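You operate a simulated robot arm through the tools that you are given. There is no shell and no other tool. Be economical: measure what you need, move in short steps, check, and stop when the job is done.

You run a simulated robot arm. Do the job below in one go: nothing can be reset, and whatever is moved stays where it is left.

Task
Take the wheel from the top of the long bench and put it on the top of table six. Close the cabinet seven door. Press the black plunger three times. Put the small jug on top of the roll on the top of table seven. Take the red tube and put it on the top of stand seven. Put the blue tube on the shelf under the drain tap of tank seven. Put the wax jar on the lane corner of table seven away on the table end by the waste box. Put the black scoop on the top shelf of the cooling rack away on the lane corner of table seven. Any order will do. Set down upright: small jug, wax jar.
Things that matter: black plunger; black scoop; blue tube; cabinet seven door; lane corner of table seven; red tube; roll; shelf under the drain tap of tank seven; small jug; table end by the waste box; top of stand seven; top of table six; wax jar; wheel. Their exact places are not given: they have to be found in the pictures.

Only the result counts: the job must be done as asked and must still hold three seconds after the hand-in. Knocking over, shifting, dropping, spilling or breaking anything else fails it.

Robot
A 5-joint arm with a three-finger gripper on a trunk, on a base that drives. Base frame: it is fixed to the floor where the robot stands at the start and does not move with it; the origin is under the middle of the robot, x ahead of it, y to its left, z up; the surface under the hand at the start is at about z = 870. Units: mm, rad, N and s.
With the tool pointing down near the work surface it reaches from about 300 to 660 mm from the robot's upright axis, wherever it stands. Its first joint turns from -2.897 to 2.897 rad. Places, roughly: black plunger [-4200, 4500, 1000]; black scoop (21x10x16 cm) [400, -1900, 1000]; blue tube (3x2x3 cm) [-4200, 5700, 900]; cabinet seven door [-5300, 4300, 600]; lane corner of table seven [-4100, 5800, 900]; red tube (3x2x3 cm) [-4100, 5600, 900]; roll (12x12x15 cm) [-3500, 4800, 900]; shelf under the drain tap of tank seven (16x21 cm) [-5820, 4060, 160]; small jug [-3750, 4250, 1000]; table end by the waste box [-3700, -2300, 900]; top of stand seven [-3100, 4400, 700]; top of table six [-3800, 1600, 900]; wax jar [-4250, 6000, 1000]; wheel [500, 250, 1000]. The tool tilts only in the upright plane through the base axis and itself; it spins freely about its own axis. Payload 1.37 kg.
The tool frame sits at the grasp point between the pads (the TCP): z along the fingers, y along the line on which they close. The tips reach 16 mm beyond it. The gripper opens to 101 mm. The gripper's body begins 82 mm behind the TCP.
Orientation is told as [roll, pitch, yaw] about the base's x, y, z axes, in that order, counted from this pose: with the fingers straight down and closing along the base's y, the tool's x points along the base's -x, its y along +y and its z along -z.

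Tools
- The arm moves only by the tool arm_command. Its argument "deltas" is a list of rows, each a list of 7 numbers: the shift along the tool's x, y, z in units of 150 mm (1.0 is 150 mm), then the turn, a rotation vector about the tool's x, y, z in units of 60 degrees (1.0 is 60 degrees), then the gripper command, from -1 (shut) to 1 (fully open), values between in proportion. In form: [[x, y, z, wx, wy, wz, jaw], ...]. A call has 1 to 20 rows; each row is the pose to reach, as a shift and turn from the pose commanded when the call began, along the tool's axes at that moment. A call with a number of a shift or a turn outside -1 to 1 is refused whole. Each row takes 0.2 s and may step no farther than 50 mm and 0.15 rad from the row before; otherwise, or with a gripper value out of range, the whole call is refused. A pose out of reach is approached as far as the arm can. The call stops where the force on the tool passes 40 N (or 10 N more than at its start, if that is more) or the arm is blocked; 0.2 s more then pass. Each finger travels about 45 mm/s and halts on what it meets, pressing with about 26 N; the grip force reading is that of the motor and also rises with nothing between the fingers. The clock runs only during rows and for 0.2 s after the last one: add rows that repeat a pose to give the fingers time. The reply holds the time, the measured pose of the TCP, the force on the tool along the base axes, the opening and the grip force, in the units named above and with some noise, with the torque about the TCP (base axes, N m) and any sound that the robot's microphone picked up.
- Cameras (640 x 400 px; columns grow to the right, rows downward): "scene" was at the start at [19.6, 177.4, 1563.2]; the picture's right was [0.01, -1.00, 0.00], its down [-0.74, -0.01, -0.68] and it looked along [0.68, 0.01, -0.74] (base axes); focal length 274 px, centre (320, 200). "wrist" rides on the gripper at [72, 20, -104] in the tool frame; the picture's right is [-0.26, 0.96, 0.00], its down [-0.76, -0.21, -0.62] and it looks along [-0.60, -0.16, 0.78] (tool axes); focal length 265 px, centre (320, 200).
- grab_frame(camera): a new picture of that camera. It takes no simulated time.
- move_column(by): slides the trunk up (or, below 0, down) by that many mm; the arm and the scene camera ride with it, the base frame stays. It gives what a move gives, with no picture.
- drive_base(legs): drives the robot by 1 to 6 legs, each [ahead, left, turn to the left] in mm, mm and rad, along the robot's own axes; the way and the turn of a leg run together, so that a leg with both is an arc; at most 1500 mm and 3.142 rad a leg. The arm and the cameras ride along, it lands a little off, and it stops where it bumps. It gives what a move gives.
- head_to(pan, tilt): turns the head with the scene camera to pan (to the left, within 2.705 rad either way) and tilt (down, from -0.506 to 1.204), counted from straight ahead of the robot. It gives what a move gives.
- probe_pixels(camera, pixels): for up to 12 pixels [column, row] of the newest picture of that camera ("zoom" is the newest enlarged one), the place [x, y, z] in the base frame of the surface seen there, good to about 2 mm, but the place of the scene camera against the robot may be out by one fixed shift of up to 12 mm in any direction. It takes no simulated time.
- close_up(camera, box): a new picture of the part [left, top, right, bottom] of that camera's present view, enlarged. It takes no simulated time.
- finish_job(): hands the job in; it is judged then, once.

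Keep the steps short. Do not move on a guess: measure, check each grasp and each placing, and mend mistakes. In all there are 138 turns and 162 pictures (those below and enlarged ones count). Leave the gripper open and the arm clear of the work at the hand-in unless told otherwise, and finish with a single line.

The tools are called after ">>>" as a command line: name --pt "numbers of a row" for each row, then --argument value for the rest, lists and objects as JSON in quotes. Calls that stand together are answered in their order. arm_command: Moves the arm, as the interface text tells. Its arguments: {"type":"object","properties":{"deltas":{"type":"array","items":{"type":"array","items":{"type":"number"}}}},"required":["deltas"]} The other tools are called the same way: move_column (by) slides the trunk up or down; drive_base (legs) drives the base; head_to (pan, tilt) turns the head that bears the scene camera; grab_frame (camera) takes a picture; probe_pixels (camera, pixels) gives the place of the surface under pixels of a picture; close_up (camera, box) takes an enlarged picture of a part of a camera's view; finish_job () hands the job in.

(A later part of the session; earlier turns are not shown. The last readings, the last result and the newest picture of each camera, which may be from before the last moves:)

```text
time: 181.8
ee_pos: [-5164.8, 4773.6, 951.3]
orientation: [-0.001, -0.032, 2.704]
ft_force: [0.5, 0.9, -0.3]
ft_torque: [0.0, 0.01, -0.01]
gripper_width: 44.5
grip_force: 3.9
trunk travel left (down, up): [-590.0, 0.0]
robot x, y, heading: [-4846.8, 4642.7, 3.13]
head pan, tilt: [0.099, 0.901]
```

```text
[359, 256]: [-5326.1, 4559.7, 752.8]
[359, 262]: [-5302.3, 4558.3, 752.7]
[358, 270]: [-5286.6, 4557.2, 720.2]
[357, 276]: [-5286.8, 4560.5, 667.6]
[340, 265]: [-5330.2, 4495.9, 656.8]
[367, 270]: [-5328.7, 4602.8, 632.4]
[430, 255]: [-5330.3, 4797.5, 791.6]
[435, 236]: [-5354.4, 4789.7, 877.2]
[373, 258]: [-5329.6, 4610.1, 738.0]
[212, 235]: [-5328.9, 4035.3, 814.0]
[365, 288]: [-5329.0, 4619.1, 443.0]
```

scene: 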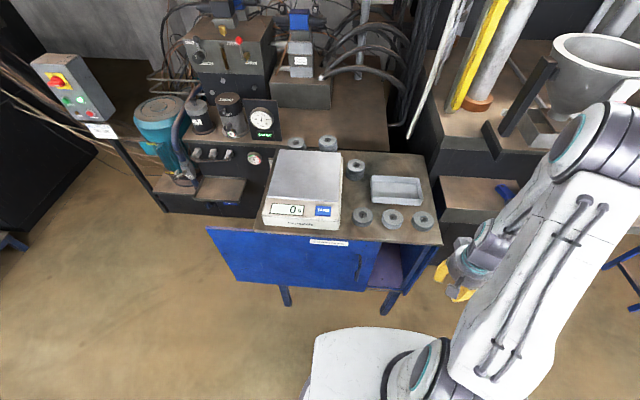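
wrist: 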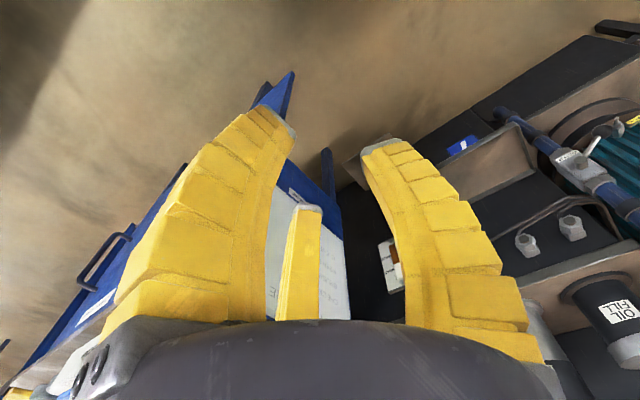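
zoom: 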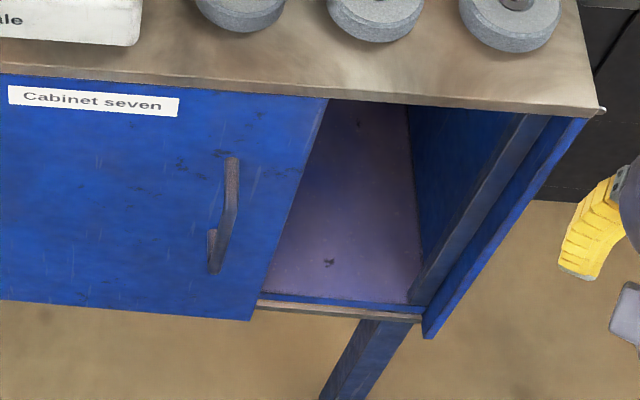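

Handle bar: x -5287, y 4559, z about 635 to 745. I bring the closed gripper in front, to its low-y side, turning the tool as I go.

>>> arm_command --pt "0.088 0.266 0 0 0 -0.108 -1" --pt "0.175 0.532 0 0 0 -0.217 -1" --pt "0.263 0.798 0 0 0 -0.325 -1"

>>> arm_command --pt "-0.014 0.2 0.167 0 0 -0.081 -1" --pt "-0.028 0.4 0.333 0 0 -0.162 -1" --pt "-0.041 0.6 0.5 0 0 -0.244 -1" --pt "-0.055 0.803 0.667 0 0 -0.325 -1"

>>> arm_command --pt "0 0 0 0 -0.12 0 -1" --pt "0 0 0 0 -0.24 0 -1" --pt "0 0 0 0 -0.36 0 -1" --pt "0 0 0 0 -0.447 0 -1"

```text
time: 182.6
ee_pos: [-5177.1, 4648.5, 949.5]
orientation: [0.001, -0.027, 3.048]
ft_force: [0.1, 0.3, -0.3]
ft_torque: [0.03, 0.02, 0.01]
gripper_width: 0.2
grip_force: 21.4
trunk travel left (down, up): [-590.0, 0.0]
robot x, y, heading: [-4844.7, 4638.6, 3.131]
head pan, tilt: [0.099, 0.901]
```

```text
time: 183.6
ee_pos: [-5204.1, 4529.4, 847.3]
orientation: [0.002, -0.022, -2.896]
ft_force: [-0.2, -0.8, 0.3]
ft_torque: [0.04, 0.04, 0.0]
gripper_width: 0.0
grip_force: 25.6
trunk travel left (down, up): [-590.0, 0.0]
robot x, y, heading: [-4848.6, 4636.8, 3.13]
head pan, tilt: [0.099, 0.901]
```

```text
time: 184.6
ee_pos: [-5213.5, 4556.6, 845.7]
orientation: [0.004, -0.492, -2.888]
ft_force: [0.5, -0.6, -0.8]
ft_torque: [0.0, -0.02, -0.02]
gripper_width: 0.1
grip_force: 26.2
out of reach, approached as far as the arm can: row 1, 2, 3, 4
trunk travel left (down, up): [-590.0, 0.0]
robot x, y, heading: [-4844.3, 4646.1, 3.131]
head pan, tilt: [0.099, 0.901]
```

>>> arm_command --pt "0.123 0 0.229 0 0 0 -1" --pt "0.246 0 0.458 0 0 0 -1" --pt "0.368 0 0.687 0 0 0 -1" --pt "0.491 0 0.916 0 0 0 -1"

>>> grab_frame --camera "scene"

>>> grab_frame --camera "wrist"

```text
time: 185.6
ee_pos: [-5217.2, 4567.9, 690.3]
orientation: [-0.014, -0.492, -2.887]
ft_force: [-0.8, 0.3, 0.0]
ft_torque: [0.01, -0.02, -0.04]
gripper_width: 0.1
grip_force: 26.2
out of reach, approached as far as the arm can: row 1, 2, 3, 4
trunk travel left (down, up): [-590.0, 0.0]
robot x, y, heading: [-4846.2, 4643.6, 3.128]
head pan, tilt: [0.099, 0.901]
```

```text
91 pictures are left
```

scene: 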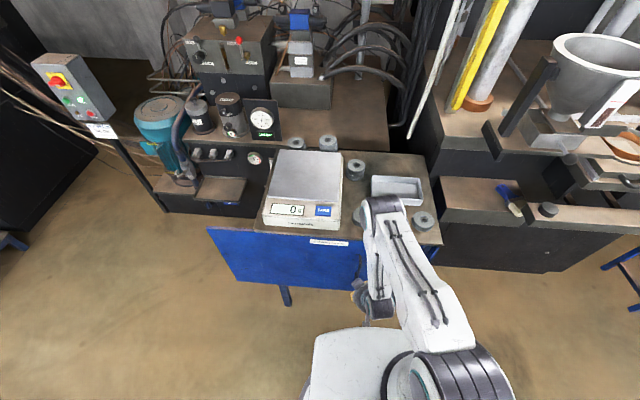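

```text
90 pictures are left
```

wrist: 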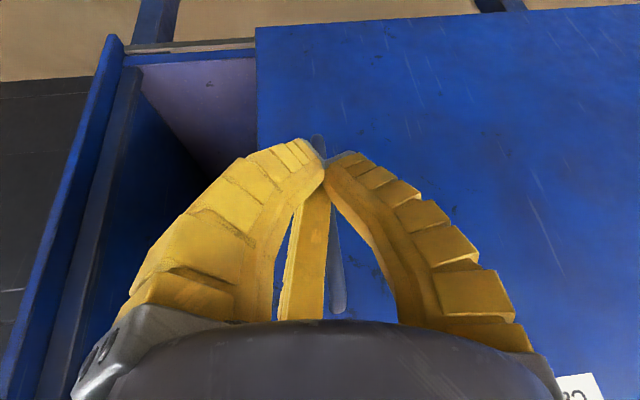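

The handle lies straight ahead of the fingers, so I shift 45 mm to its low-y side and then reach in beside it.

>>> arm_command --pt "-0.202 0.271 0.108 -0.0406 0 -0.0757 -1" --pt "-0.202 0.271 0.108 -0.0406 0 -0.0757 -1" --pt "-0.365 0.216 0.195 -0.033 0 -0.061 -1" --pt "-0.528 0.161 0.283 -0.0248 0 -0.0463 -1" --pt "-0.528 0.161 0.283 -0.0248 0 -0.0463 -1"

>>> grab_frame --camera "wrist"

```text
refused: row 1 steps farther than a row can; nothing moved
```

```text
89 pictures are left
```

wrist: 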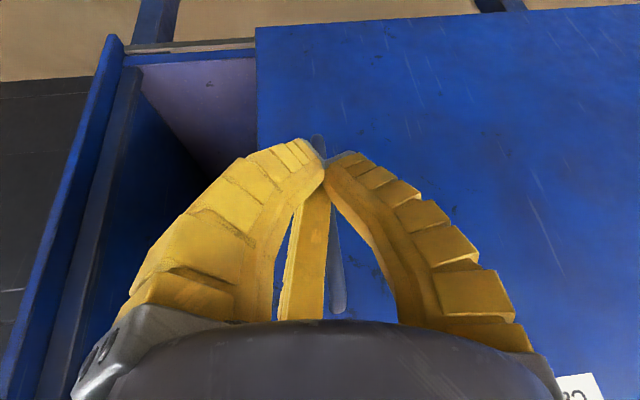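

>>> arm_command --pt "0 0 0 -0.0496 0 -0.0925 -1" --pt "0 0 0 -0.0496 0 -0.0925 -1"

>>> grab_frame --camera "wrist"

```text
time: 186.2
ee_pos: [-5213.5, 4551.7, 689.6]
orientation: [-0.042, -0.486, -2.777]
ft_force: [-0.6, 0.2, -0.2]
ft_torque: [-0.03, -0.02, 0.0]
gripper_width: 0.0
grip_force: 25.6
out of reach, approached as far as the arm can: row 1, 2
trunk travel left (down, up): [-590.0, 0.0]
robot x, y, heading: [-4851.4, 4639.0, 3.129]
head pan, tilt: [0.099, 0.901]
```

```text
88 pictures are left
```

wrist: 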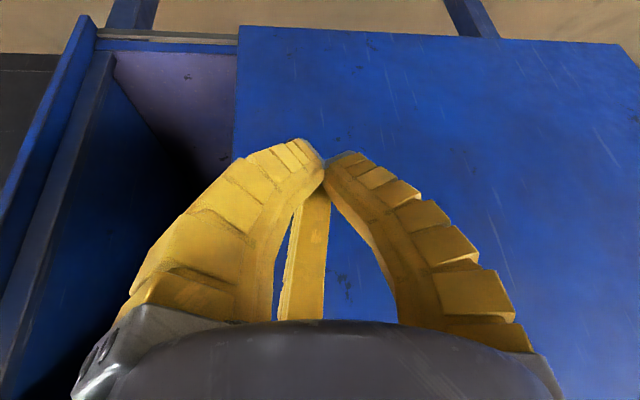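

The tilt plane must agree with the direction from the base axis. I correct the yaw as I shift sideways and reach in beside the handle.

>>> arm_command --pt "-0.139 0.133 0.073 0.031 0 0.059 -1" --pt "-0.139 0.133 0.073 0.031 0 0.059 -1" --pt "-0.332 0.049 0.175 0.04 0 0.076 -1"

>>> grab_frame --camera "wrist"

```text
time: 187.0
ee_pos: [-5268.5, 4541.3, 689.2]
orientation: [-0.003, -0.491, -2.867]
ft_force: [0.6, 0.1, 0.0]
ft_torque: [0.04, 0.02, -0.01]
gripper_width: 0.0
grip_force: 26.3
out of reach, approached as far as the arm can: row 1, 2, 3
trunk travel left (down, up): [-590.0, 0.0]
robot x, y, heading: [-4844.9, 4640.2, 3.131]
head pan, tilt: [0.099, 0.901]
```

```text
87 pictures are left
```

wrist: 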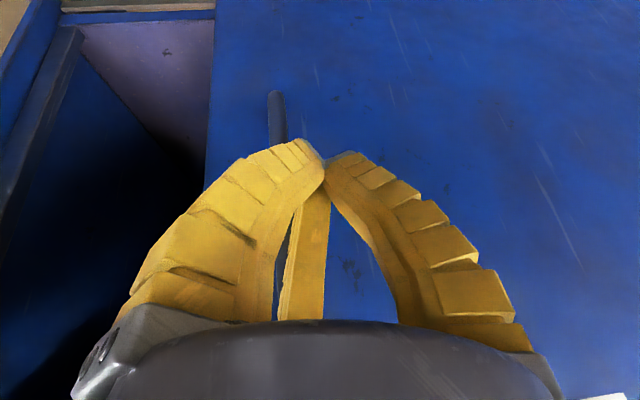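

The fingertips are beside the bar. I reach 30 mm further in.

>>> arm_command --pt "-0.179 -0.016 0.096 0.0135 0 0.025 -1" --pt "-0.179 -0.016 0.096 0.0135 0 0.025 -1"

>>> grab_frame --camera "wrist"

>>> close_up --camera "scene" --box '[310, 200, 450, 310]'

```text
time: 187.4
ee_pos: [-5274.7, 4549.0, 685.0]
orientation: [-0.007, -0.447, -2.888]
ft_force: [25.1, 1.3, 9.9]
ft_torque: [0.14, 1.25, -0.57]
gripper_width: 0.4
grip_force: 25.6
out of reach, approached as far as the arm can: row 1, 2
trunk travel left (down, up): [-590.0, 0.0]
robot x, y, heading: [-4849.5, 4636.0, 3.135]
head pan, tilt: [0.099, 0.901]
stopped in row 2: the force on the tool passed its limit at 60 N (the readings are from after the stop); the commanded pose is now the measured one
```

```text
86 pictures are left
```

wrist: 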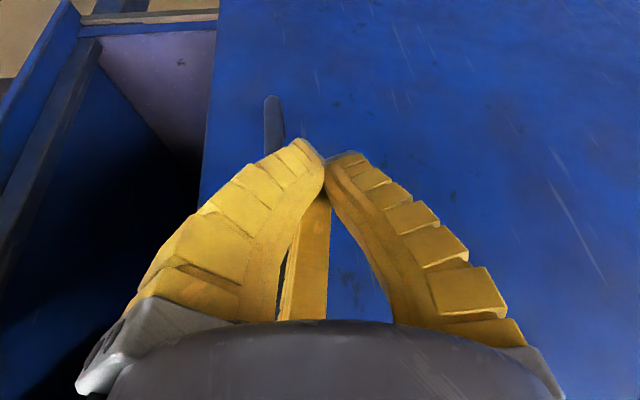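

```text
3.64 times, centred on (380, 255) of scene
```

zoom: 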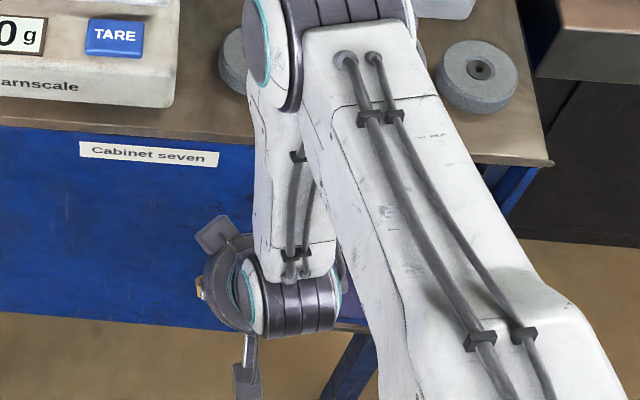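

The push-in met something 25 N early. I want to understand the gripper's own shape, so I probe the fingers, including the middle yellow piece, in the wrist view.

>>> probe_pixels --camera "wrist" --pixels '[[318, 205], [305, 260], [300, 310], [318, 160], [330, 165], [165, 230], [120, 310], [460, 250], [500, 320], [230, 190], [273, 120], [280, 140]]'

```text
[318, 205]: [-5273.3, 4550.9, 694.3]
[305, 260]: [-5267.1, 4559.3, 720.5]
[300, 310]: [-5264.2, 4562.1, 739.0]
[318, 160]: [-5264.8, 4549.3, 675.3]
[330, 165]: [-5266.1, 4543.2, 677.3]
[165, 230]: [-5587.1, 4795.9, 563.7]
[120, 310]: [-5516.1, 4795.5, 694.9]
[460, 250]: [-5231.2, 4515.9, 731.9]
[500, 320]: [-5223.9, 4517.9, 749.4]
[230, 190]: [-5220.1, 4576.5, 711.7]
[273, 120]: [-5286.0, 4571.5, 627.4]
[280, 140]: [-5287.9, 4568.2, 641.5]
```

The fingers bulge outward behind the tips, so that bulge met the handle. Better: grip the bar itself. I back off, open, and line up with it.

>>> arm_command --pt "0.2 0.05 -0.09 0 0 0 -1" --pt "0.349 0.1 -0.167 0 0 0 0.2" --pt "0.375 -0.009 -0.18 0.0235 0 0.049 0.2" --pt "0.375 -0.009 -0.18 0.0235 0 0.049 0.2" --pt "0.375 -0.009 -0.18 0.0235 0 0.049 0.2" --pt "0.375 -0.009 -0.18 0.0235 0 0.049 0.2"

>>> grab_frame --camera "wrist"

>>> probe_pixels --camera "wrist" --pixels '[[320, 130], [320, 150], [320, 175], [322, 200], [322, 230]]'

```text
time: 188.8
ee_pos: [-5223.7, 4571.1, 684.4]
orientation: [0.007, -0.461, -2.949]
ft_force: [-0.3, -0.3, -0.8]
ft_torque: [0.0, -0.01, 0.02]
gripper_width: 64.1
grip_force: 2.6
out of reach, approached as far as the arm can: row 2, 3, 4, 5, 6
trunk travel left (down, up): [-590.0, 0.0]
robot x, y, heading: [-4849.6, 4638.2, 3.135]
head pan, tilt: [0.099, 0.901]
```

```text
84 pictures are left
```

wrist: 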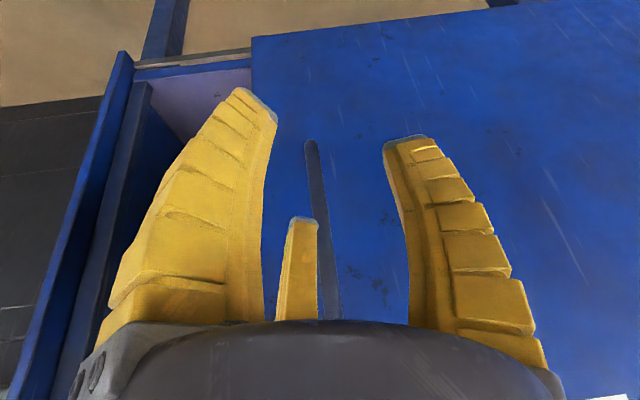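

```text
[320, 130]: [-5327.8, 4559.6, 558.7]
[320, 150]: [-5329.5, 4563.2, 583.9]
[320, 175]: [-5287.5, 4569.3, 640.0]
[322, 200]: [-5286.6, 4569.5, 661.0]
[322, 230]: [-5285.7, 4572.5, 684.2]
```

>>> probe_pixels --camera "wrist" --pixels '[[302, 225], [300, 250], [297, 300], [263, 150], [392, 180], [262, 240], [405, 250]]'

```text
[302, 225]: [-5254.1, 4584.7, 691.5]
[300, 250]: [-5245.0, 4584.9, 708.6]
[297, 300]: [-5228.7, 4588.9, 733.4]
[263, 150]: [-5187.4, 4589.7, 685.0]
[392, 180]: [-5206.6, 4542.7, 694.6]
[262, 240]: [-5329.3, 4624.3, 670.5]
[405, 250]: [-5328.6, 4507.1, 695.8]
```

The gripper is a three-sided cone when shut. I'll shut it and push the top part of the bar (z of about 732) with only the tips, from the low-y side.

>>> arm_command --pt "0 0 0 0 0 0 -1" --pt "-0.095 0.134 -0.132 -0.019 0 -0.038 -1" --pt "-0.189 0.268 -0.263 -0.0378 0 -0.0761 -1" --pt "-0.189 0.268 -0.263 -0.0378 0 -0.0761 -1" --pt "-0.32 0.24 -0.2 -0.032 0 -0.064 -1" --pt "-0.45 0.21 -0.134 -0.026 0 -0.053 -1" --pt "-0.582 0.183 -0.068 -0.0204 0 -0.041 -1" --pt "-0.582 0.183 -0.068 -0.0204 0 -0.041 -1"

>>> grab_frame --camera "wrist"

```text
time: 190.6
ee_pos: [-5293.0, 4536.6, 731.7]
orientation: [0.007, -0.461, -2.899]
ft_force: [-0.2, 0.1, 0.8]
ft_torque: [0.02, 0.01, 0.02]
gripper_width: 0.0
grip_force: 26.1
out of reach, approached as far as the arm can: row 2, 3, 4, 5, 6, 7, 8
trunk travel left (down, up): [-590.0, 0.0]
robot x, y, heading: [-4846.5, 4639.8, 3.133]
head pan, tilt: [0.099, 0.901]
```

```text
83 pictures are left
```

wrist: 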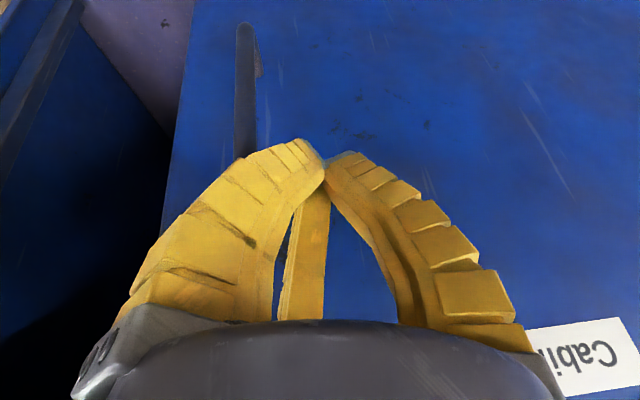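

In place beside the bar. I push in +y, turning the tool along with the arm.

>>> arm_command --pt "0.0287 -0.1294 -0.0142 0.0188 0 0.0379 -1" --pt "0.043 -0.194 -0.0213 0.0282 0 0.0568 -1" --pt "0.0574 -0.2588 -0.0284 0.0376 0 0.0758 -1" --pt "0.0717 -0.3235 -0.0355 0.047 0 0.0947 -1" --pt "0.0861 -0.3882 -0.0426 0.0564 0 0.1137 -1" --pt "0.1 -0.453 -0.0497 0.0658 0 0.1326 -1" --pt "0.1148 -0.5176 -0.0568 0.0752 0 0.1516 -1" --pt "0.129 -0.582 -0.064 0.0846 0 0.17 -1" --pt "0.1435 -0.647 -0.071 0.094 0 0.1895 -1" --pt "0.158 -0.712 -0.078 0.1034 0 0.2085 -1" --pt "0.1722 -0.7764 -0.0852 0.1128 0 0.2274 -1" --pt "0.2009 -0.906 -0.0994 0.1316 0 0.2653 -1"

>>> grab_frame --camera "scene"

>>> grab_frame --camera "wrist"

```text
time: 193.2
ee_pos: [-5292.3, 4677.4, 729.9]
orientation: [-0.012, -0.459, 3.073]
ft_force: [-0.1, -0.4, 0.2]
ft_torque: [-0.03, 0.0, -0.01]
gripper_width: 0.2
grip_force: 25.4
trunk travel left (down, up): [-590.0, 0.0]
robot x, y, heading: [-4844.7, 4639.4, 3.136]
head pan, tilt: [0.099, 0.901]
```

```text
82 pictures are left
```

scene: 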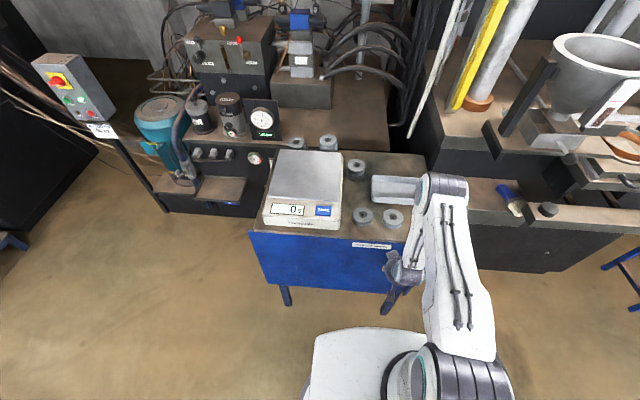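

```text
81 pictures are left
```

wrist: 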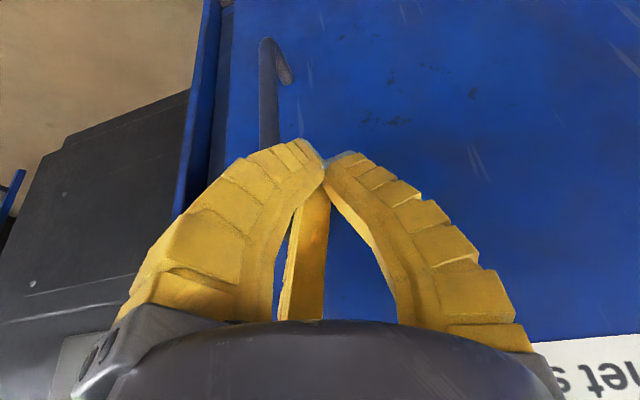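

The door slid about 150 mm and a thin gap remains. I push on gently to the stop.

>>> arm_command --pt "-0.004 -0.0665 0.002 0.0094 0 0.0191 -1" --pt "-0.008 -0.133 0.004 0.0188 0 0.0382 -1" --pt "-0.012 -0.2 0.006 0.0282 0 0.0573 -1" --pt "-0.016 -0.266 0.008 0.0376 0 0.0764 -1" --pt "-0.02 -0.3325 0.01 0.047 0 0.0955 -1" --pt "-0.024 -0.399 0.012 0.0564 0 0.1146 -1"

>>> grab_frame --camera "wrist"

>>> close_up --camera "scene" --box '[240, 200, 440, 320]'

```text
time: 194.3
ee_pos: [-5292.2, 4707.3, 731.4]
orientation: [-0.019, -0.456, 3.002]
ft_force: [-3.2, -20.9, 0.4]
ft_torque: [0.18, -0.01, 0.36]
gripper_width: 0.0
grip_force: 25.9
out of reach, approached as far as the arm can: row 5
trunk travel left (down, up): [-590.0, 0.0]
robot x, y, heading: [-4846.7, 4636.8, 3.139]
head pan, tilt: [0.099, 0.901]
stopped in row 5: the force on the tool passed its limit at 47 N (the readings are from after the stop); the commanded pose is now the measured one
```

```text
80 pictures are left
```

wrist: 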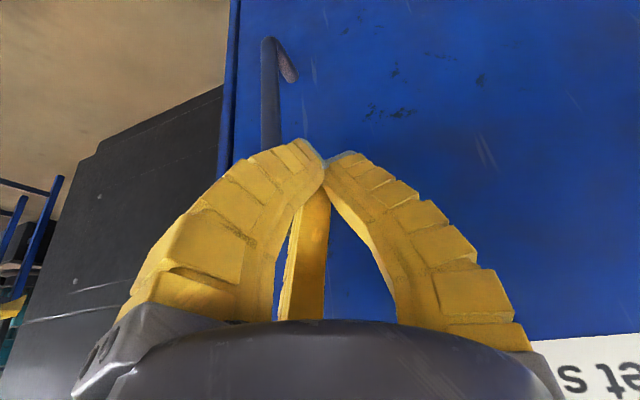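

```text
3.20 times, centred on (340, 260) of scene
```

zoom: 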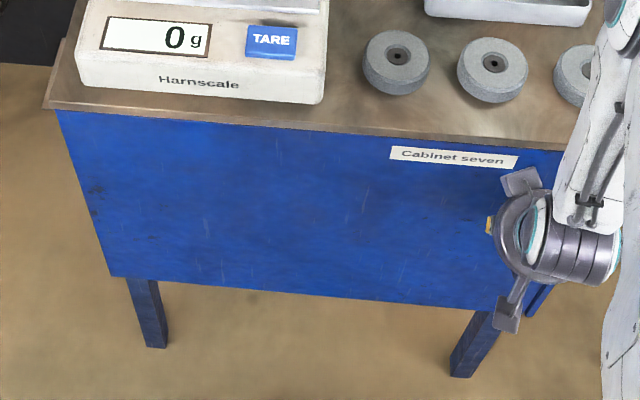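

The door hit its stop and the gap is gone: closed. I back the arm off, up and upright.

>>> arm_command --pt "0.012 0.099 -0.006 0 0 0 -1" --pt "0.3 0.05 -0.15 0 0 0 -1" --pt "0.605 0.007 -0.297 0 0 0 -1" --pt "0.46 0.007 -0.596 0 0.1 0 -1" --pt "0.312 0.007 -0.896 0 0.2 0 -1" --pt "0.312 0.007 -0.896 0 0.3 0 -1" --pt "0.312 0.007 -0.896 0 0.4 0 -1" --pt "0.312 0.007 -0.896 0 0.43 0 -1"

>>> grab_frame --camera "scene"

```text
refused: row 3 steps farther than a row can; nothing moved
```

```text
78 pictures are left
```

scene: 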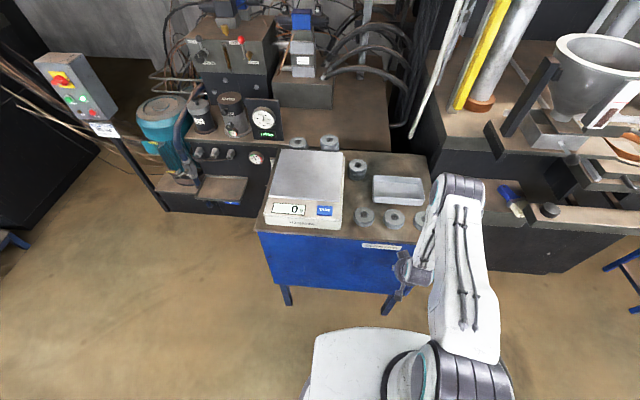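

>>> arm_command --pt "0.012 0.099 -0.006 0 0 0 -1" --pt "0.2 0.06 -0.1 0 0 0 -1" --pt "0.4 0.03 -0.2 0 0 0 -1" --pt "0.605 0.007 -0.297 0 0 0 -1" --pt "0.51 0.007 -0.496 0 0 0 -1" --pt "0.41 0.007 -0.696 0 0.1 0 -1" --pt "0.312 0.007 -0.896 0 0.2 0 -1" --pt "0.312 0.007 -0.896 0 0.3 0 -1" --pt "0.312 0.007 -0.896 0 0.4 0 -1" --pt "0.312 0.007 -0.896 0 0.43 0 -1"

>>> arm_command --pt "0 0 -0.3 0 0 0 -1" --pt "0 0 -0.6 0 0 0 -1" --pt "0 0 -0.9 0 0 0 -1" --pt "0 0 -1 0 0 0 -1"

>>> drive_base --legs '[[-100, 60, 0], [0, 0, 3.14]]'

>>> head_to --pan 0.0 --tilt 0.7

>>> grab_frame --camera "scene"

```text
time: 196.5
ee_pos: [-5193.3, 4692.6, 832.6]
orientation: [0.0, -0.007, 2.989]
ft_force: [0.3, -0.3, -0.4]
ft_torque: [-0.02, -0.01, -0.03]
gripper_width: 0.1
grip_force: 26.2
out of reach, approached as far as the arm can: row 1
trunk travel left (down, up): [-590.0, 0.0]
robot x, y, heading: [-4845.7, 4639.1, 3.136]
head pan, tilt: [0.099, 0.901]
```

```text
time: 197.5
ee_pos: [-5191.8, 4692.2, 980.5]
orientation: [0.001, -0.009, 2.987]
ft_force: [0.1, -0.7, -0.4]
ft_torque: [0.01, 0.01, 0.0]
gripper_width: 0.0
grip_force: 26.0
trunk travel left (down, up): [-590.0, 0.0]
robot x, y, heading: [-4848.2, 4638.3, 3.139]
head pan, tilt: [0.099, 0.901]
```

```text
time: 206.2
ee_pos: [-4398.4, 4544.4, 979.7]
orientation: [0.0, -0.008, -0.096]
ft_force: [0.1, 0.1, 0.5]
ft_torque: [-0.01, 0.01, 0.02]
gripper_width: 0.3
grip_force: 26.0
trunk travel left (down, up): [-590.0, 0.0]
robot x, y, heading: [-4745.3, 4577.0, 0.053]
head pan, tilt: [0.099, 0.901]
```

```text
time: 206.9
ee_pos: [-4398.7, 4544.3, 980.8]
orientation: [0.001, -0.008, -0.097]
ft_force: [0.4, -0.2, 0.1]
ft_torque: [0.02, 0.04, 0.02]
gripper_width: 0.0
grip_force: 26.6
trunk travel left (down, up): [-590.0, 0.0]
robot x, y, heading: [-4750.1, 4582.8, 0.052]
head pan, tilt: [0.0, 0.7]
```

```text
77 pictures are left
```

scene: 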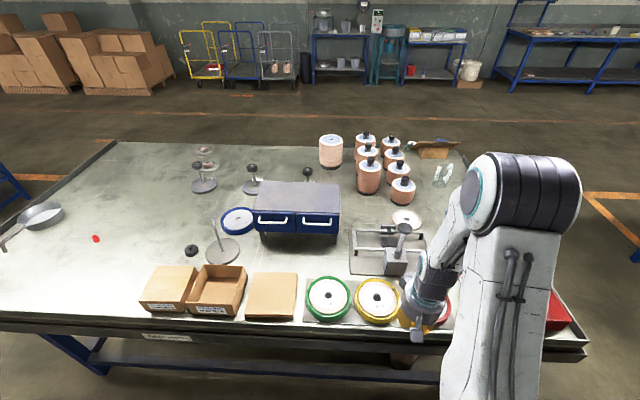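

I see the plunger device at about (403,245). Enlarging and probing it.

>>> close_up --camera "scene" --box '[330, 190, 470, 290]'

>>> probe_pixels --camera "scene" --pixels '[[403, 227], [400, 245], [397, 262], [396, 255], [407, 270], [370, 240], [405, 218], [252, 210]]'

>>> grab_frame --camera "wrist"

```text
4.00 times, centred on (400, 240) of scene
```

zoom: 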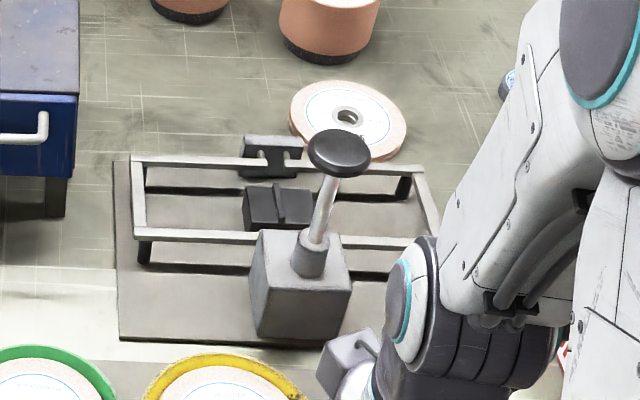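

```text
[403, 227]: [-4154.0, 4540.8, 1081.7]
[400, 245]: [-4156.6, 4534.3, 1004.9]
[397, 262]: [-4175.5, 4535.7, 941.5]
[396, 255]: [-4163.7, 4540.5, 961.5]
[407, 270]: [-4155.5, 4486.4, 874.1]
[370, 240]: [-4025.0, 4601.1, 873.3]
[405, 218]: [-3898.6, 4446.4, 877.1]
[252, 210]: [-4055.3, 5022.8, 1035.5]
```

```text
75 pictures are left
```

wrist: 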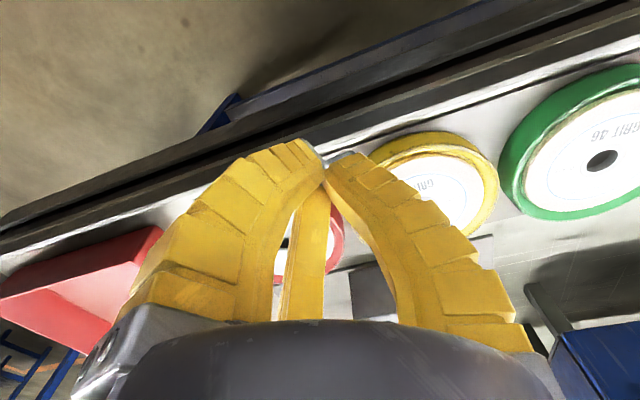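

The knob's top is near (-4154, 4539, 1074). I raise the shut gripper and come near to measure with the wrist camera.

>>> arm_command --pt "0 0 -0.33 0 0 0 -1" --pt "0 0 -0.66 0 0 0 -1" --pt "0 0 -1 0 0 0 -1"

>>> arm_command --pt "-0.3 0.02 0 0 0 0 -1" --pt "-0.6 0.04 0 0 0 0 -1" --pt "-0.85 0.06 -0.1 0 0 0 -1"

>>> grab_frame --camera "wrist"

```text
refused: row 3 steps farther than a row can; nothing moved
```

```text
time: 207.8
ee_pos: [-4268.3, 4541.6, 997.1]
orientation: [0.0, -0.007, -0.097]
ft_force: [0.4, 0.0, 0.4]
ft_torque: [0.01, 0.0, -0.01]
gripper_width: 0.0
grip_force: 26.4
trunk travel left (down, up): [-590.0, 0.0]
robot x, y, heading: [-4751.3, 4583.0, 0.054]
head pan, tilt: [0.0, 0.7]
```

```text
74 pictures are left
```

wrist: 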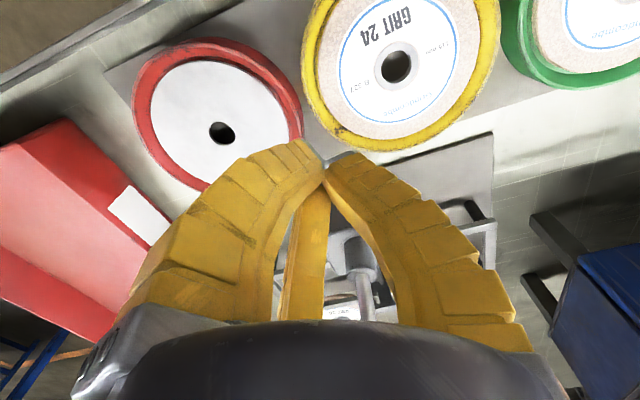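

The raise was refused but nothing was hit. I now raise by 150 in smaller steps.

>>> arm_command --pt "0 0 -0.25 0 0 0 -1" --pt "0 0 -0.5 0 0 0 -1" --pt "0 0 -0.75 0 0 0 -1" --pt "0 0 -1 0 0 0 -1"

>>> grab_frame --camera "wrist"

```text
time: 208.8
ee_pos: [-4273.0, 4539.7, 1148.2]
orientation: [-0.001, -0.008, -0.095]
ft_force: [0.2, -0.2, -0.3]
ft_torque: [-0.02, 0.0, -0.01]
gripper_width: 0.2
grip_force: 25.7
trunk travel left (down, up): [-590.0, 0.0]
robot x, y, heading: [-4748.1, 4577.8, 0.052]
head pan, tilt: [0.0, 0.7]
```

```text
73 pictures are left
```

wrist: 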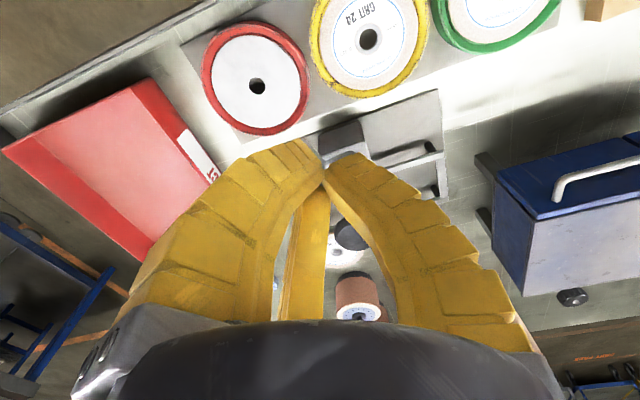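

The black knob is at (347,235) between the fingers. I probe it.

>>> probe_pixels --camera "wrist" --pixels '[[340, 225], [347, 235], [355, 245], [337, 235], [365, 242], [348, 222]]'

```text
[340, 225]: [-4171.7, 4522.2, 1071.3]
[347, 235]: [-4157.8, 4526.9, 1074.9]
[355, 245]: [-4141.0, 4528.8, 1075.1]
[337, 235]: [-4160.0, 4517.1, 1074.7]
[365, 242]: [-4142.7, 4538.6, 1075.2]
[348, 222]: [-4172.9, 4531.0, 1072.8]
```

Knob centre about (-4153, 4534), top 1075. I move above it, tips about 10 mm clear.

>>> arm_command --pt "-0.27 0.012 0 0 0 0 -1" --pt "-0.54 0.024 0 0 0 0 -1" --pt "-0.8 0.036 0 0 0 0 -1" --pt "-0.8 0.036 0.31 0 0 0 -1" --pt "-0.8 0.036 0.31 0 0 0 -1"

>>> close_up --camera "scene" --box '[330, 170, 490, 270]'

>>> grab_frame --camera "wrist"

```text
time: 209.9
ee_pos: [-4151.7, 4535.4, 1099.5]
orientation: [-0.001, -0.005, -0.096]
ft_force: [0.3, -0.8, -0.2]
ft_torque: [0.0, 0.01, 0.01]
gripper_width: 0.0
grip_force: 26.3
trunk travel left (down, up): [-590.0, 0.0]
robot x, y, heading: [-4750.5, 4576.3, 0.053]
head pan, tilt: [0.0, 0.7]
```

```text
4.00 times, centred on (410, 220) of scene
```

zoom: 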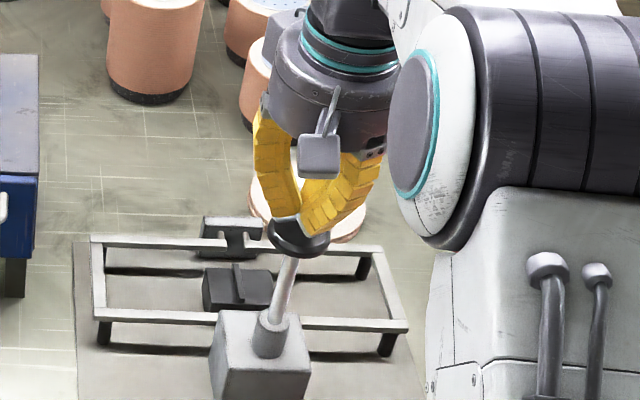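

```text
71 pictures are left
```

wrist: 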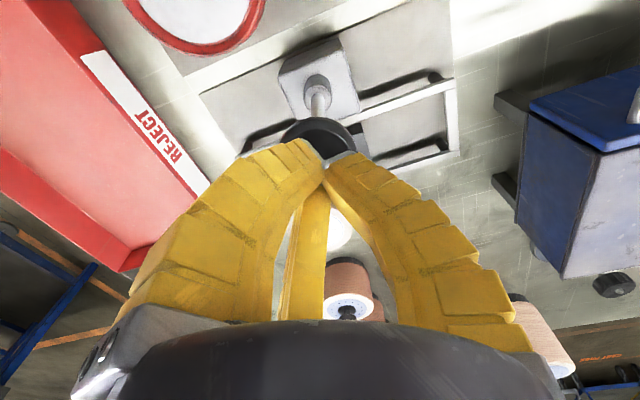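

Over the knob. First press in small steps, watching force and sound.

>>> arm_command --pt "0 0 0.05 0 0 0 -1" --pt "0 0 0.083 0 0 0 -1" --pt "0 0 0.117 0 0 0 -1" --pt "0 0 0.15 0 0 0 -1" --pt "0 0 0.183 0 0 0 -1" --pt "0 0 0.217 0 0 0 -1" --pt "0 0 0.25 0 0 0 -1" --pt "0 0 0.283 0 0 0 -1" --pt "0 0 0.317 0 0 0 -1" --pt "0 0 0.35 0 0 0 -1"

>>> close_up --camera "scene" --box '[330, 190, 490, 290]'

```text
time: 212.2
ee_pos: [-4151.4, 4535.1, 1047.5]
orientation: [0.0, -0.008, -0.095]
ft_force: [-1.8, 0.7, 3.9]
ft_torque: [0.02, 0.02, 0.02]
gripper_width: 6.0
grip_force: 28.3
trunk travel left (down, up): [-590.0, 0.0]
robot x, y, heading: [-4748.7, 4577.7, 0.051]
head pan, tilt: [0.0, 0.7]
```

```text
4.00 times, centred on (410, 240) of scene
```

zoom: 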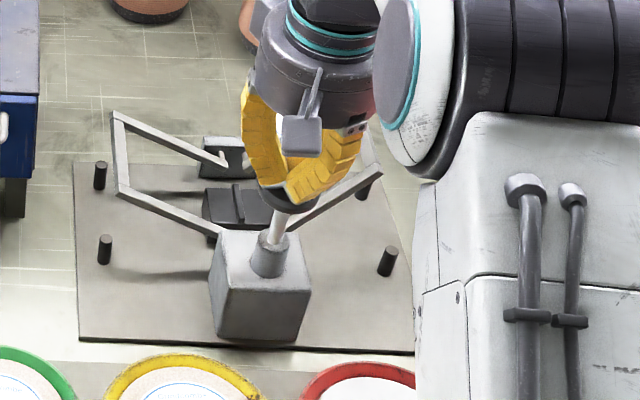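

The plunger went in about 40 mm with little force and its rails swing. I press on to feel its end.

>>> arm_command --pt "0 0 0.03 0 0 0 -1" --pt "0 0 0.06 0 0 0 -1" --pt "0 0 0.09 0 0 0 -1" --pt "0 0 0.12 0 0 0 -1" --pt "0 0 0.15 0 0 0 -1" --pt "0 0 0.18 0 0 0 -1"

>>> close_up --camera "scene" --box '[330, 190, 490, 290]'

```text
time: 213.6
ee_pos: [-4151.5, 4535.3, 1020.8]
orientation: [-0.001, -0.008, -0.096]
ft_force: [0.5, 1.2, 3.4]
ft_torque: [0.01, 0.05, 0.05]
gripper_width: 6.1
grip_force: 27.4
trunk travel left (down, up): [-590.0, 0.0]
robot x, y, heading: [-4747.1, 4575.7, 0.048]
head pan, tilt: [0.0, 0.7]
```

```text
4.00 times, centred on (410, 240) of scene
```

zoom: 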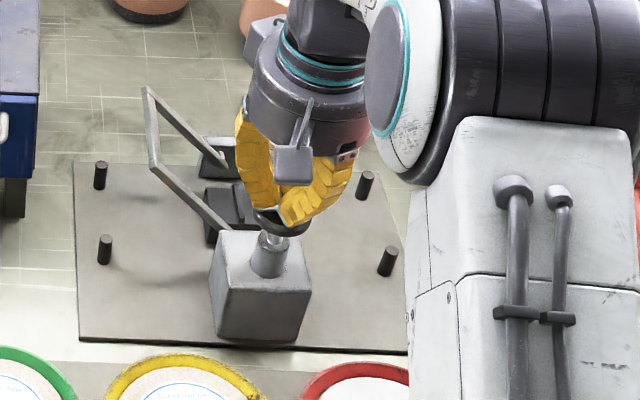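

>>> arm_command --pt "0 0 0.03 0 0 0 -1" --pt "0 0 0.06 0 0 0 -1" --pt "0 0 0.09 0 0 0 -1" --pt "0 0 0.12 0 0 0 -1" --pt "0 0 0.15 0 0 0 -1" --pt "0 0 0.18 0 0 0 -1"

>>> close_up --camera "scene" --box '[330, 190, 490, 290]'

```text
time: 214.9
ee_pos: [-4151.1, 4535.6, 1000.1]
orientation: [0.001, -0.019, -0.098]
ft_force: [-2.6, -0.1, 32.3]
ft_torque: [-0.02, 0.07, -0.04]
gripper_width: 6.0
grip_force: 28.4
trunk travel left (down, up): [-590.0, 0.0]
robot x, y, heading: [-4746.6, 4581.6, 0.053]
head pan, tilt: [0.0, 0.7]
heard: click
```

```text
4.00 times, centred on (410, 240) of scene
```

zoom: 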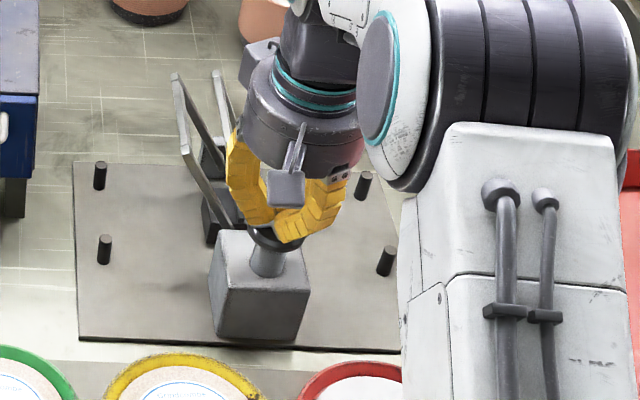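

Click heard at the end stop: press one. I raise fully and check that it springs back.

>>> arm_command --pt "0 0 -0.1 0 0 0 -1" --pt "0 0 -0.2 0 0 0 -1" --pt "0 0 -0.3 0 0 0 -1" --pt "0 0 -0.4 0 0 0 -1" --pt "0 0 -0.5 0 0 0 -1" --pt "0 0 -0.6 0 0 0 -1" --pt "0 0 -0.7 0 0 0 -1" --pt "0 0 -0.75 0 0 0 -1" --pt "0 0 -0.75 0 0 0 -1"

>>> close_up --camera "scene" --box '[330, 170, 490, 270]'

```text
time: 216.9
ee_pos: [-4151.5, 4536.0, 1106.9]
orientation: [0.0, -0.01, -0.095]
ft_force: [0.1, 0.1, -1.0]
ft_torque: [0.0, 0.01, 0.02]
gripper_width: 0.0
grip_force: 27.8
trunk travel left (down, up): [-590.0, 0.0]
robot x, y, heading: [-4750.0, 4581.1, 0.055]
head pan, tilt: [0.0, 0.7]
```

```text
4.00 times, centred on (410, 220) of scene
```

zoom: 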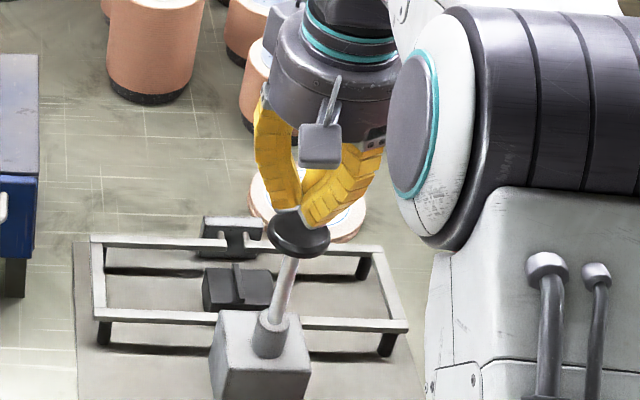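

Sprung back. Second press: down to the click and up again.

>>> arm_command --pt "0 0 0.1 0 0 0 -1" --pt "0 0 0.2 0 0 0 -1" --pt "0 0 0.3 0 0 0 -1" --pt "0 0 0.4 0 0 0 -1" --pt "0 0 0.5 0 0 0 -1" --pt "0 0 0.6 0 0 0 -1" --pt "0 0 0.68 0 0 0 -1" --pt "0 0 0.72 0 0 0 -1" --pt "0 0 0.75 0 0 0 -1" --pt "0 0 0.75 0 0 0 -1"

>>> arm_command --pt "0 0 -0.1 0 0 0 -1" --pt "0 0 -0.2 0 0 0 -1" --pt "0 0 -0.3 0 0 0 -1" --pt "0 0 -0.4 0 0 0 -1" --pt "0 0 -0.5 0 0 0 -1" --pt "0 0 -0.6 0 0 0 -1" --pt "0 0 -0.7 0 0 0 -1" --pt "0 0 -0.75 0 0 0 -1" --pt "0 0 -0.75 0 0 0 -1"

```text
time: 219.2
ee_pos: [-4151.8, 4534.8, 998.5]
orientation: [-0.001, -0.018, -0.097]
ft_force: [-2.1, 0.5, 34.9]
ft_torque: [-0.04, 0.11, -0.05]
gripper_width: 5.9
grip_force: 27.9
trunk travel left (down, up): [-590.0, 0.0]
robot x, y, heading: [-4748.4, 4576.5, 0.051]
head pan, tilt: [0.0, 0.7]
heard: click
```

```text
time: 221.2
ee_pos: [-4152.7, 4535.5, 1105.9]
orientation: [0.0, -0.006, -0.094]
ft_force: [0.8, -0.3, 0.5]
ft_torque: [-0.01, -0.02, 0.02]
gripper_width: 0.0
grip_force: 28.5
trunk travel left (down, up): [-590.0, 0.0]
robot x, y, heading: [-4748.2, 4577.4, 0.052]
head pan, tilt: [0.0, 0.7]
```

Second click heard. Third press now.

>>> arm_command --pt "0 0 0.1 0 0 0 -1" --pt "0 0 0.2 0 0 0 -1" --pt "0 0 0.3 0 0 0 -1" --pt "0 0 0.4 0 0 0 -1" --pt "0 0 0.5 0 0 0 -1" --pt "0 0 0.6 0 0 0 -1" --pt "0 0 0.68 0 0 0 -1" --pt "0 0 0.72 0 0 0 -1" --pt "0 0 0.75 0 0 0 -1" --pt "0 0 0.75 0 0 0 -1"

>>> arm_command --pt "0 0 -0.1 0 0 0 -1" --pt "0 0 -0.2 0 0 0 -1" --pt "0 0 -0.3 0 0 0 -1" --pt "0 0 -0.4 0 0 0 -1" --pt "0 0 -0.5 0 0 0 -1" --pt "0 0 -0.6 0 0 0 -1" --pt "0 0 -0.75 0 0 0 -1" --pt "0 0 -0.95 0 0 0 -1"

>>> close_up --camera "scene" --box '[330, 170, 490, 270]'

```text
time: 223.3
ee_pos: [-4152.4, 4535.1, 998.0]
orientation: [-0.001, -0.018, -0.097]
ft_force: [-0.4, 0.1, 35.0]
ft_torque: [0.0, 0.06, 0.01]
gripper_width: 6.0
grip_force: 27.7
trunk travel left (down, up): [-590.0, 0.0]
robot x, y, heading: [-4748.6, 4580.0, 0.049]
head pan, tilt: [0.0, 0.7]
heard: click
```

```text
time: 225.2
ee_pos: [-4151.6, 4534.6, 1137.2]
orientation: [0.001, -0.007, -0.096]
ft_force: [-0.5, 0.0, 0.2]
ft_torque: [-0.01, -0.03, 0.0]
gripper_width: 0.1
grip_force: 28.6
trunk travel left (down, up): [-590.0, 0.0]
robot x, y, heading: [-4747.0, 4581.7, 0.053]
head pan, tilt: [0.0, 0.7]
```

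```text
4.00 times, centred on (410, 220) of scene
```

zoom: 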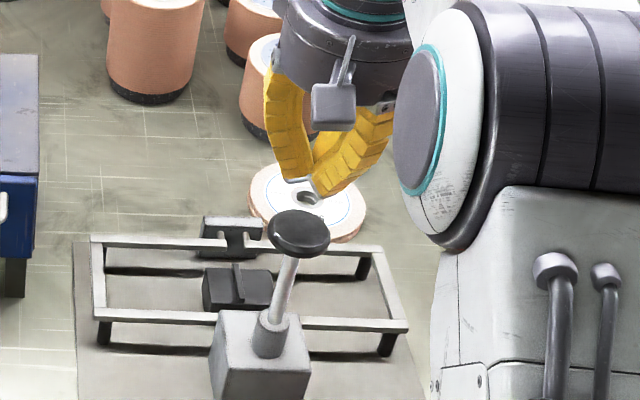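

Three clicks done. Now the red tube: I draw the arm in and slide along the back aisle to y = 5650.

>>> arm_command --pt "0.25 0 0 0 0 0 -1" --pt "0.5 0 0 0 0 0 -1" --pt "0.75 0 0 0 0 0 -1" --pt "1 0 0 0 0 0 -1"

>>> arm_command --pt "0.25 0 0 0 0 0 0" --pt "0.5 0 0 0 0 0 0" --pt "0.6 0 0 0 0 0 0"

>>> drive_base --legs '[[123, 1063, -0.053]]'

>>> grab_frame --camera "wrist"

```text
time: 226.2
ee_pos: [-4303.0, 4548.5, 1134.1]
orientation: [0.0, -0.01, -0.096]
ft_force: [-0.5, -0.1, -0.1]
ft_torque: [0.0, -0.01, -0.02]
gripper_width: 0.0
grip_force: 27.9
trunk travel left (down, up): [-590.0, 0.0]
robot x, y, heading: [-4747.7, 4578.9, 0.056]
head pan, tilt: [0.0, 0.7]
```

```text
time: 226.9
ee_pos: [-4393.3, 4557.7, 1135.9]
orientation: [0.0, -0.006, -0.095]
ft_force: [-0.7, 0.4, 0.1]
ft_torque: [0.01, -0.03, 0.02]
gripper_width: 54.2
grip_force: 3.0
trunk travel left (down, up): [-590.0, 0.0]
robot x, y, heading: [-4746.7, 4580.4, 0.053]
head pan, tilt: [0.0, 0.7]
```

```text
time: 232.6
ee_pos: [-4301.5, 5637.4, 1135.7]
orientation: [0.0, -0.008, -0.142]
ft_force: [-0.4, -0.3, 0.1]
ft_torque: [0.0, -0.02, 0.02]
gripper_width: 54.3
grip_force: 2.8
trunk travel left (down, up): [-590.0, 0.0]
robot x, y, heading: [-4656.5, 5673.5, 0.011]
head pan, tilt: [0.0, 0.7]
```

```text
65 pictures are left
```

wrist: 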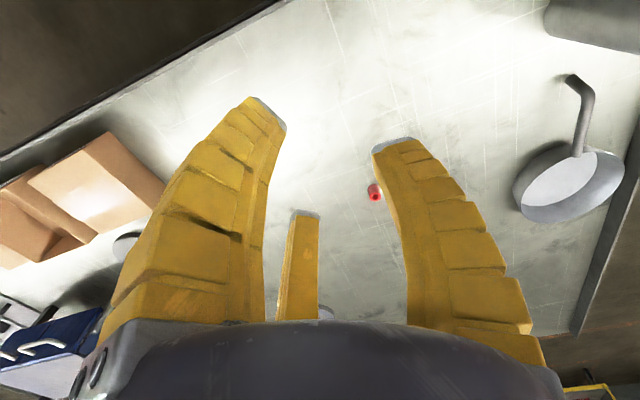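

Red tube visible at (375,193). I move over it in two calls and look again.

>>> arm_command --pt "-0.19 0.032 0.1 0 0 0 0" --pt "-0.38 0.064 0.2 0 0 0 0" --pt "-0.57 0.096 0.3 0 0 0 0" --pt "-0.76 0.128 0.4 0 0 0 0" --pt "-0.95 0.16 0.5 0 0 0 0"

>>> arm_command --pt "-0.25 0.05 0 0 0 0 0" --pt "-0.539 0.097 0 0 0 0 0" --pt "-0.539 0.097 0.25 0 0 0 0" --pt "-0.539 0.097 0.4 0 0 0 0" --pt "-0.539 0.097 0.4 0 0 0 0"

>>> grab_frame --camera "wrist"

>>> probe_pixels --camera "wrist" --pixels '[[320, 105], [320, 115], [320, 95], [313, 100], [326, 100], [318, 110]]'

```text
time: 233.8
ee_pos: [-4156.6, 5641.2, 1061.6]
orientation: [-0.002, -0.007, -0.143]
ft_force: [-1.0, 0.5, 0.0]
ft_torque: [-0.01, -0.02, 0.02]
gripper_width: 54.3
grip_force: 2.7
trunk travel left (down, up): [-590.0, 0.0]
robot x, y, heading: [-4656.2, 5674.8, 0.011]
head pan, tilt: [0.0, 0.7]
```

```text
time: 235.0
ee_pos: [-4075.1, 5643.4, 1000.4]
orientation: [-0.001, -0.01, -0.14]
ft_force: [-0.3, 0.6, 0.2]
ft_torque: [0.0, -0.01, 0.0]
gripper_width: 54.2
grip_force: 3.0
trunk travel left (down, up): [-590.0, 0.0]
robot x, y, heading: [-4656.8, 5677.1, 0.007]
head pan, tilt: [0.0, 0.7]
```

```text
64 pictures are left
```

wrist: 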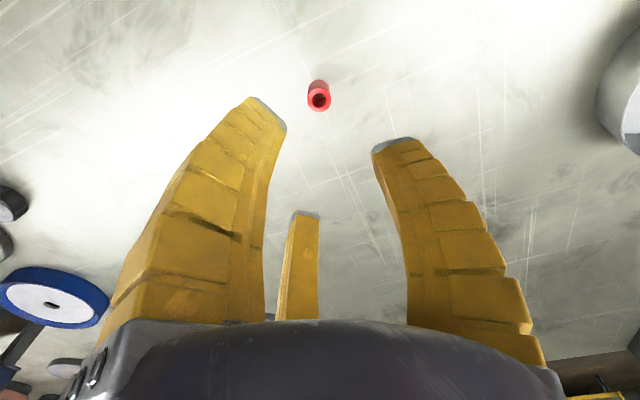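

```text
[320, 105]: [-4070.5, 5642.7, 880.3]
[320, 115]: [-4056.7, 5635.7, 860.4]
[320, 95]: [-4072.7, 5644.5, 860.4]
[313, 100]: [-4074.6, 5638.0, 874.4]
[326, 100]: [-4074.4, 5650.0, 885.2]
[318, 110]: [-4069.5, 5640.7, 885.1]
```

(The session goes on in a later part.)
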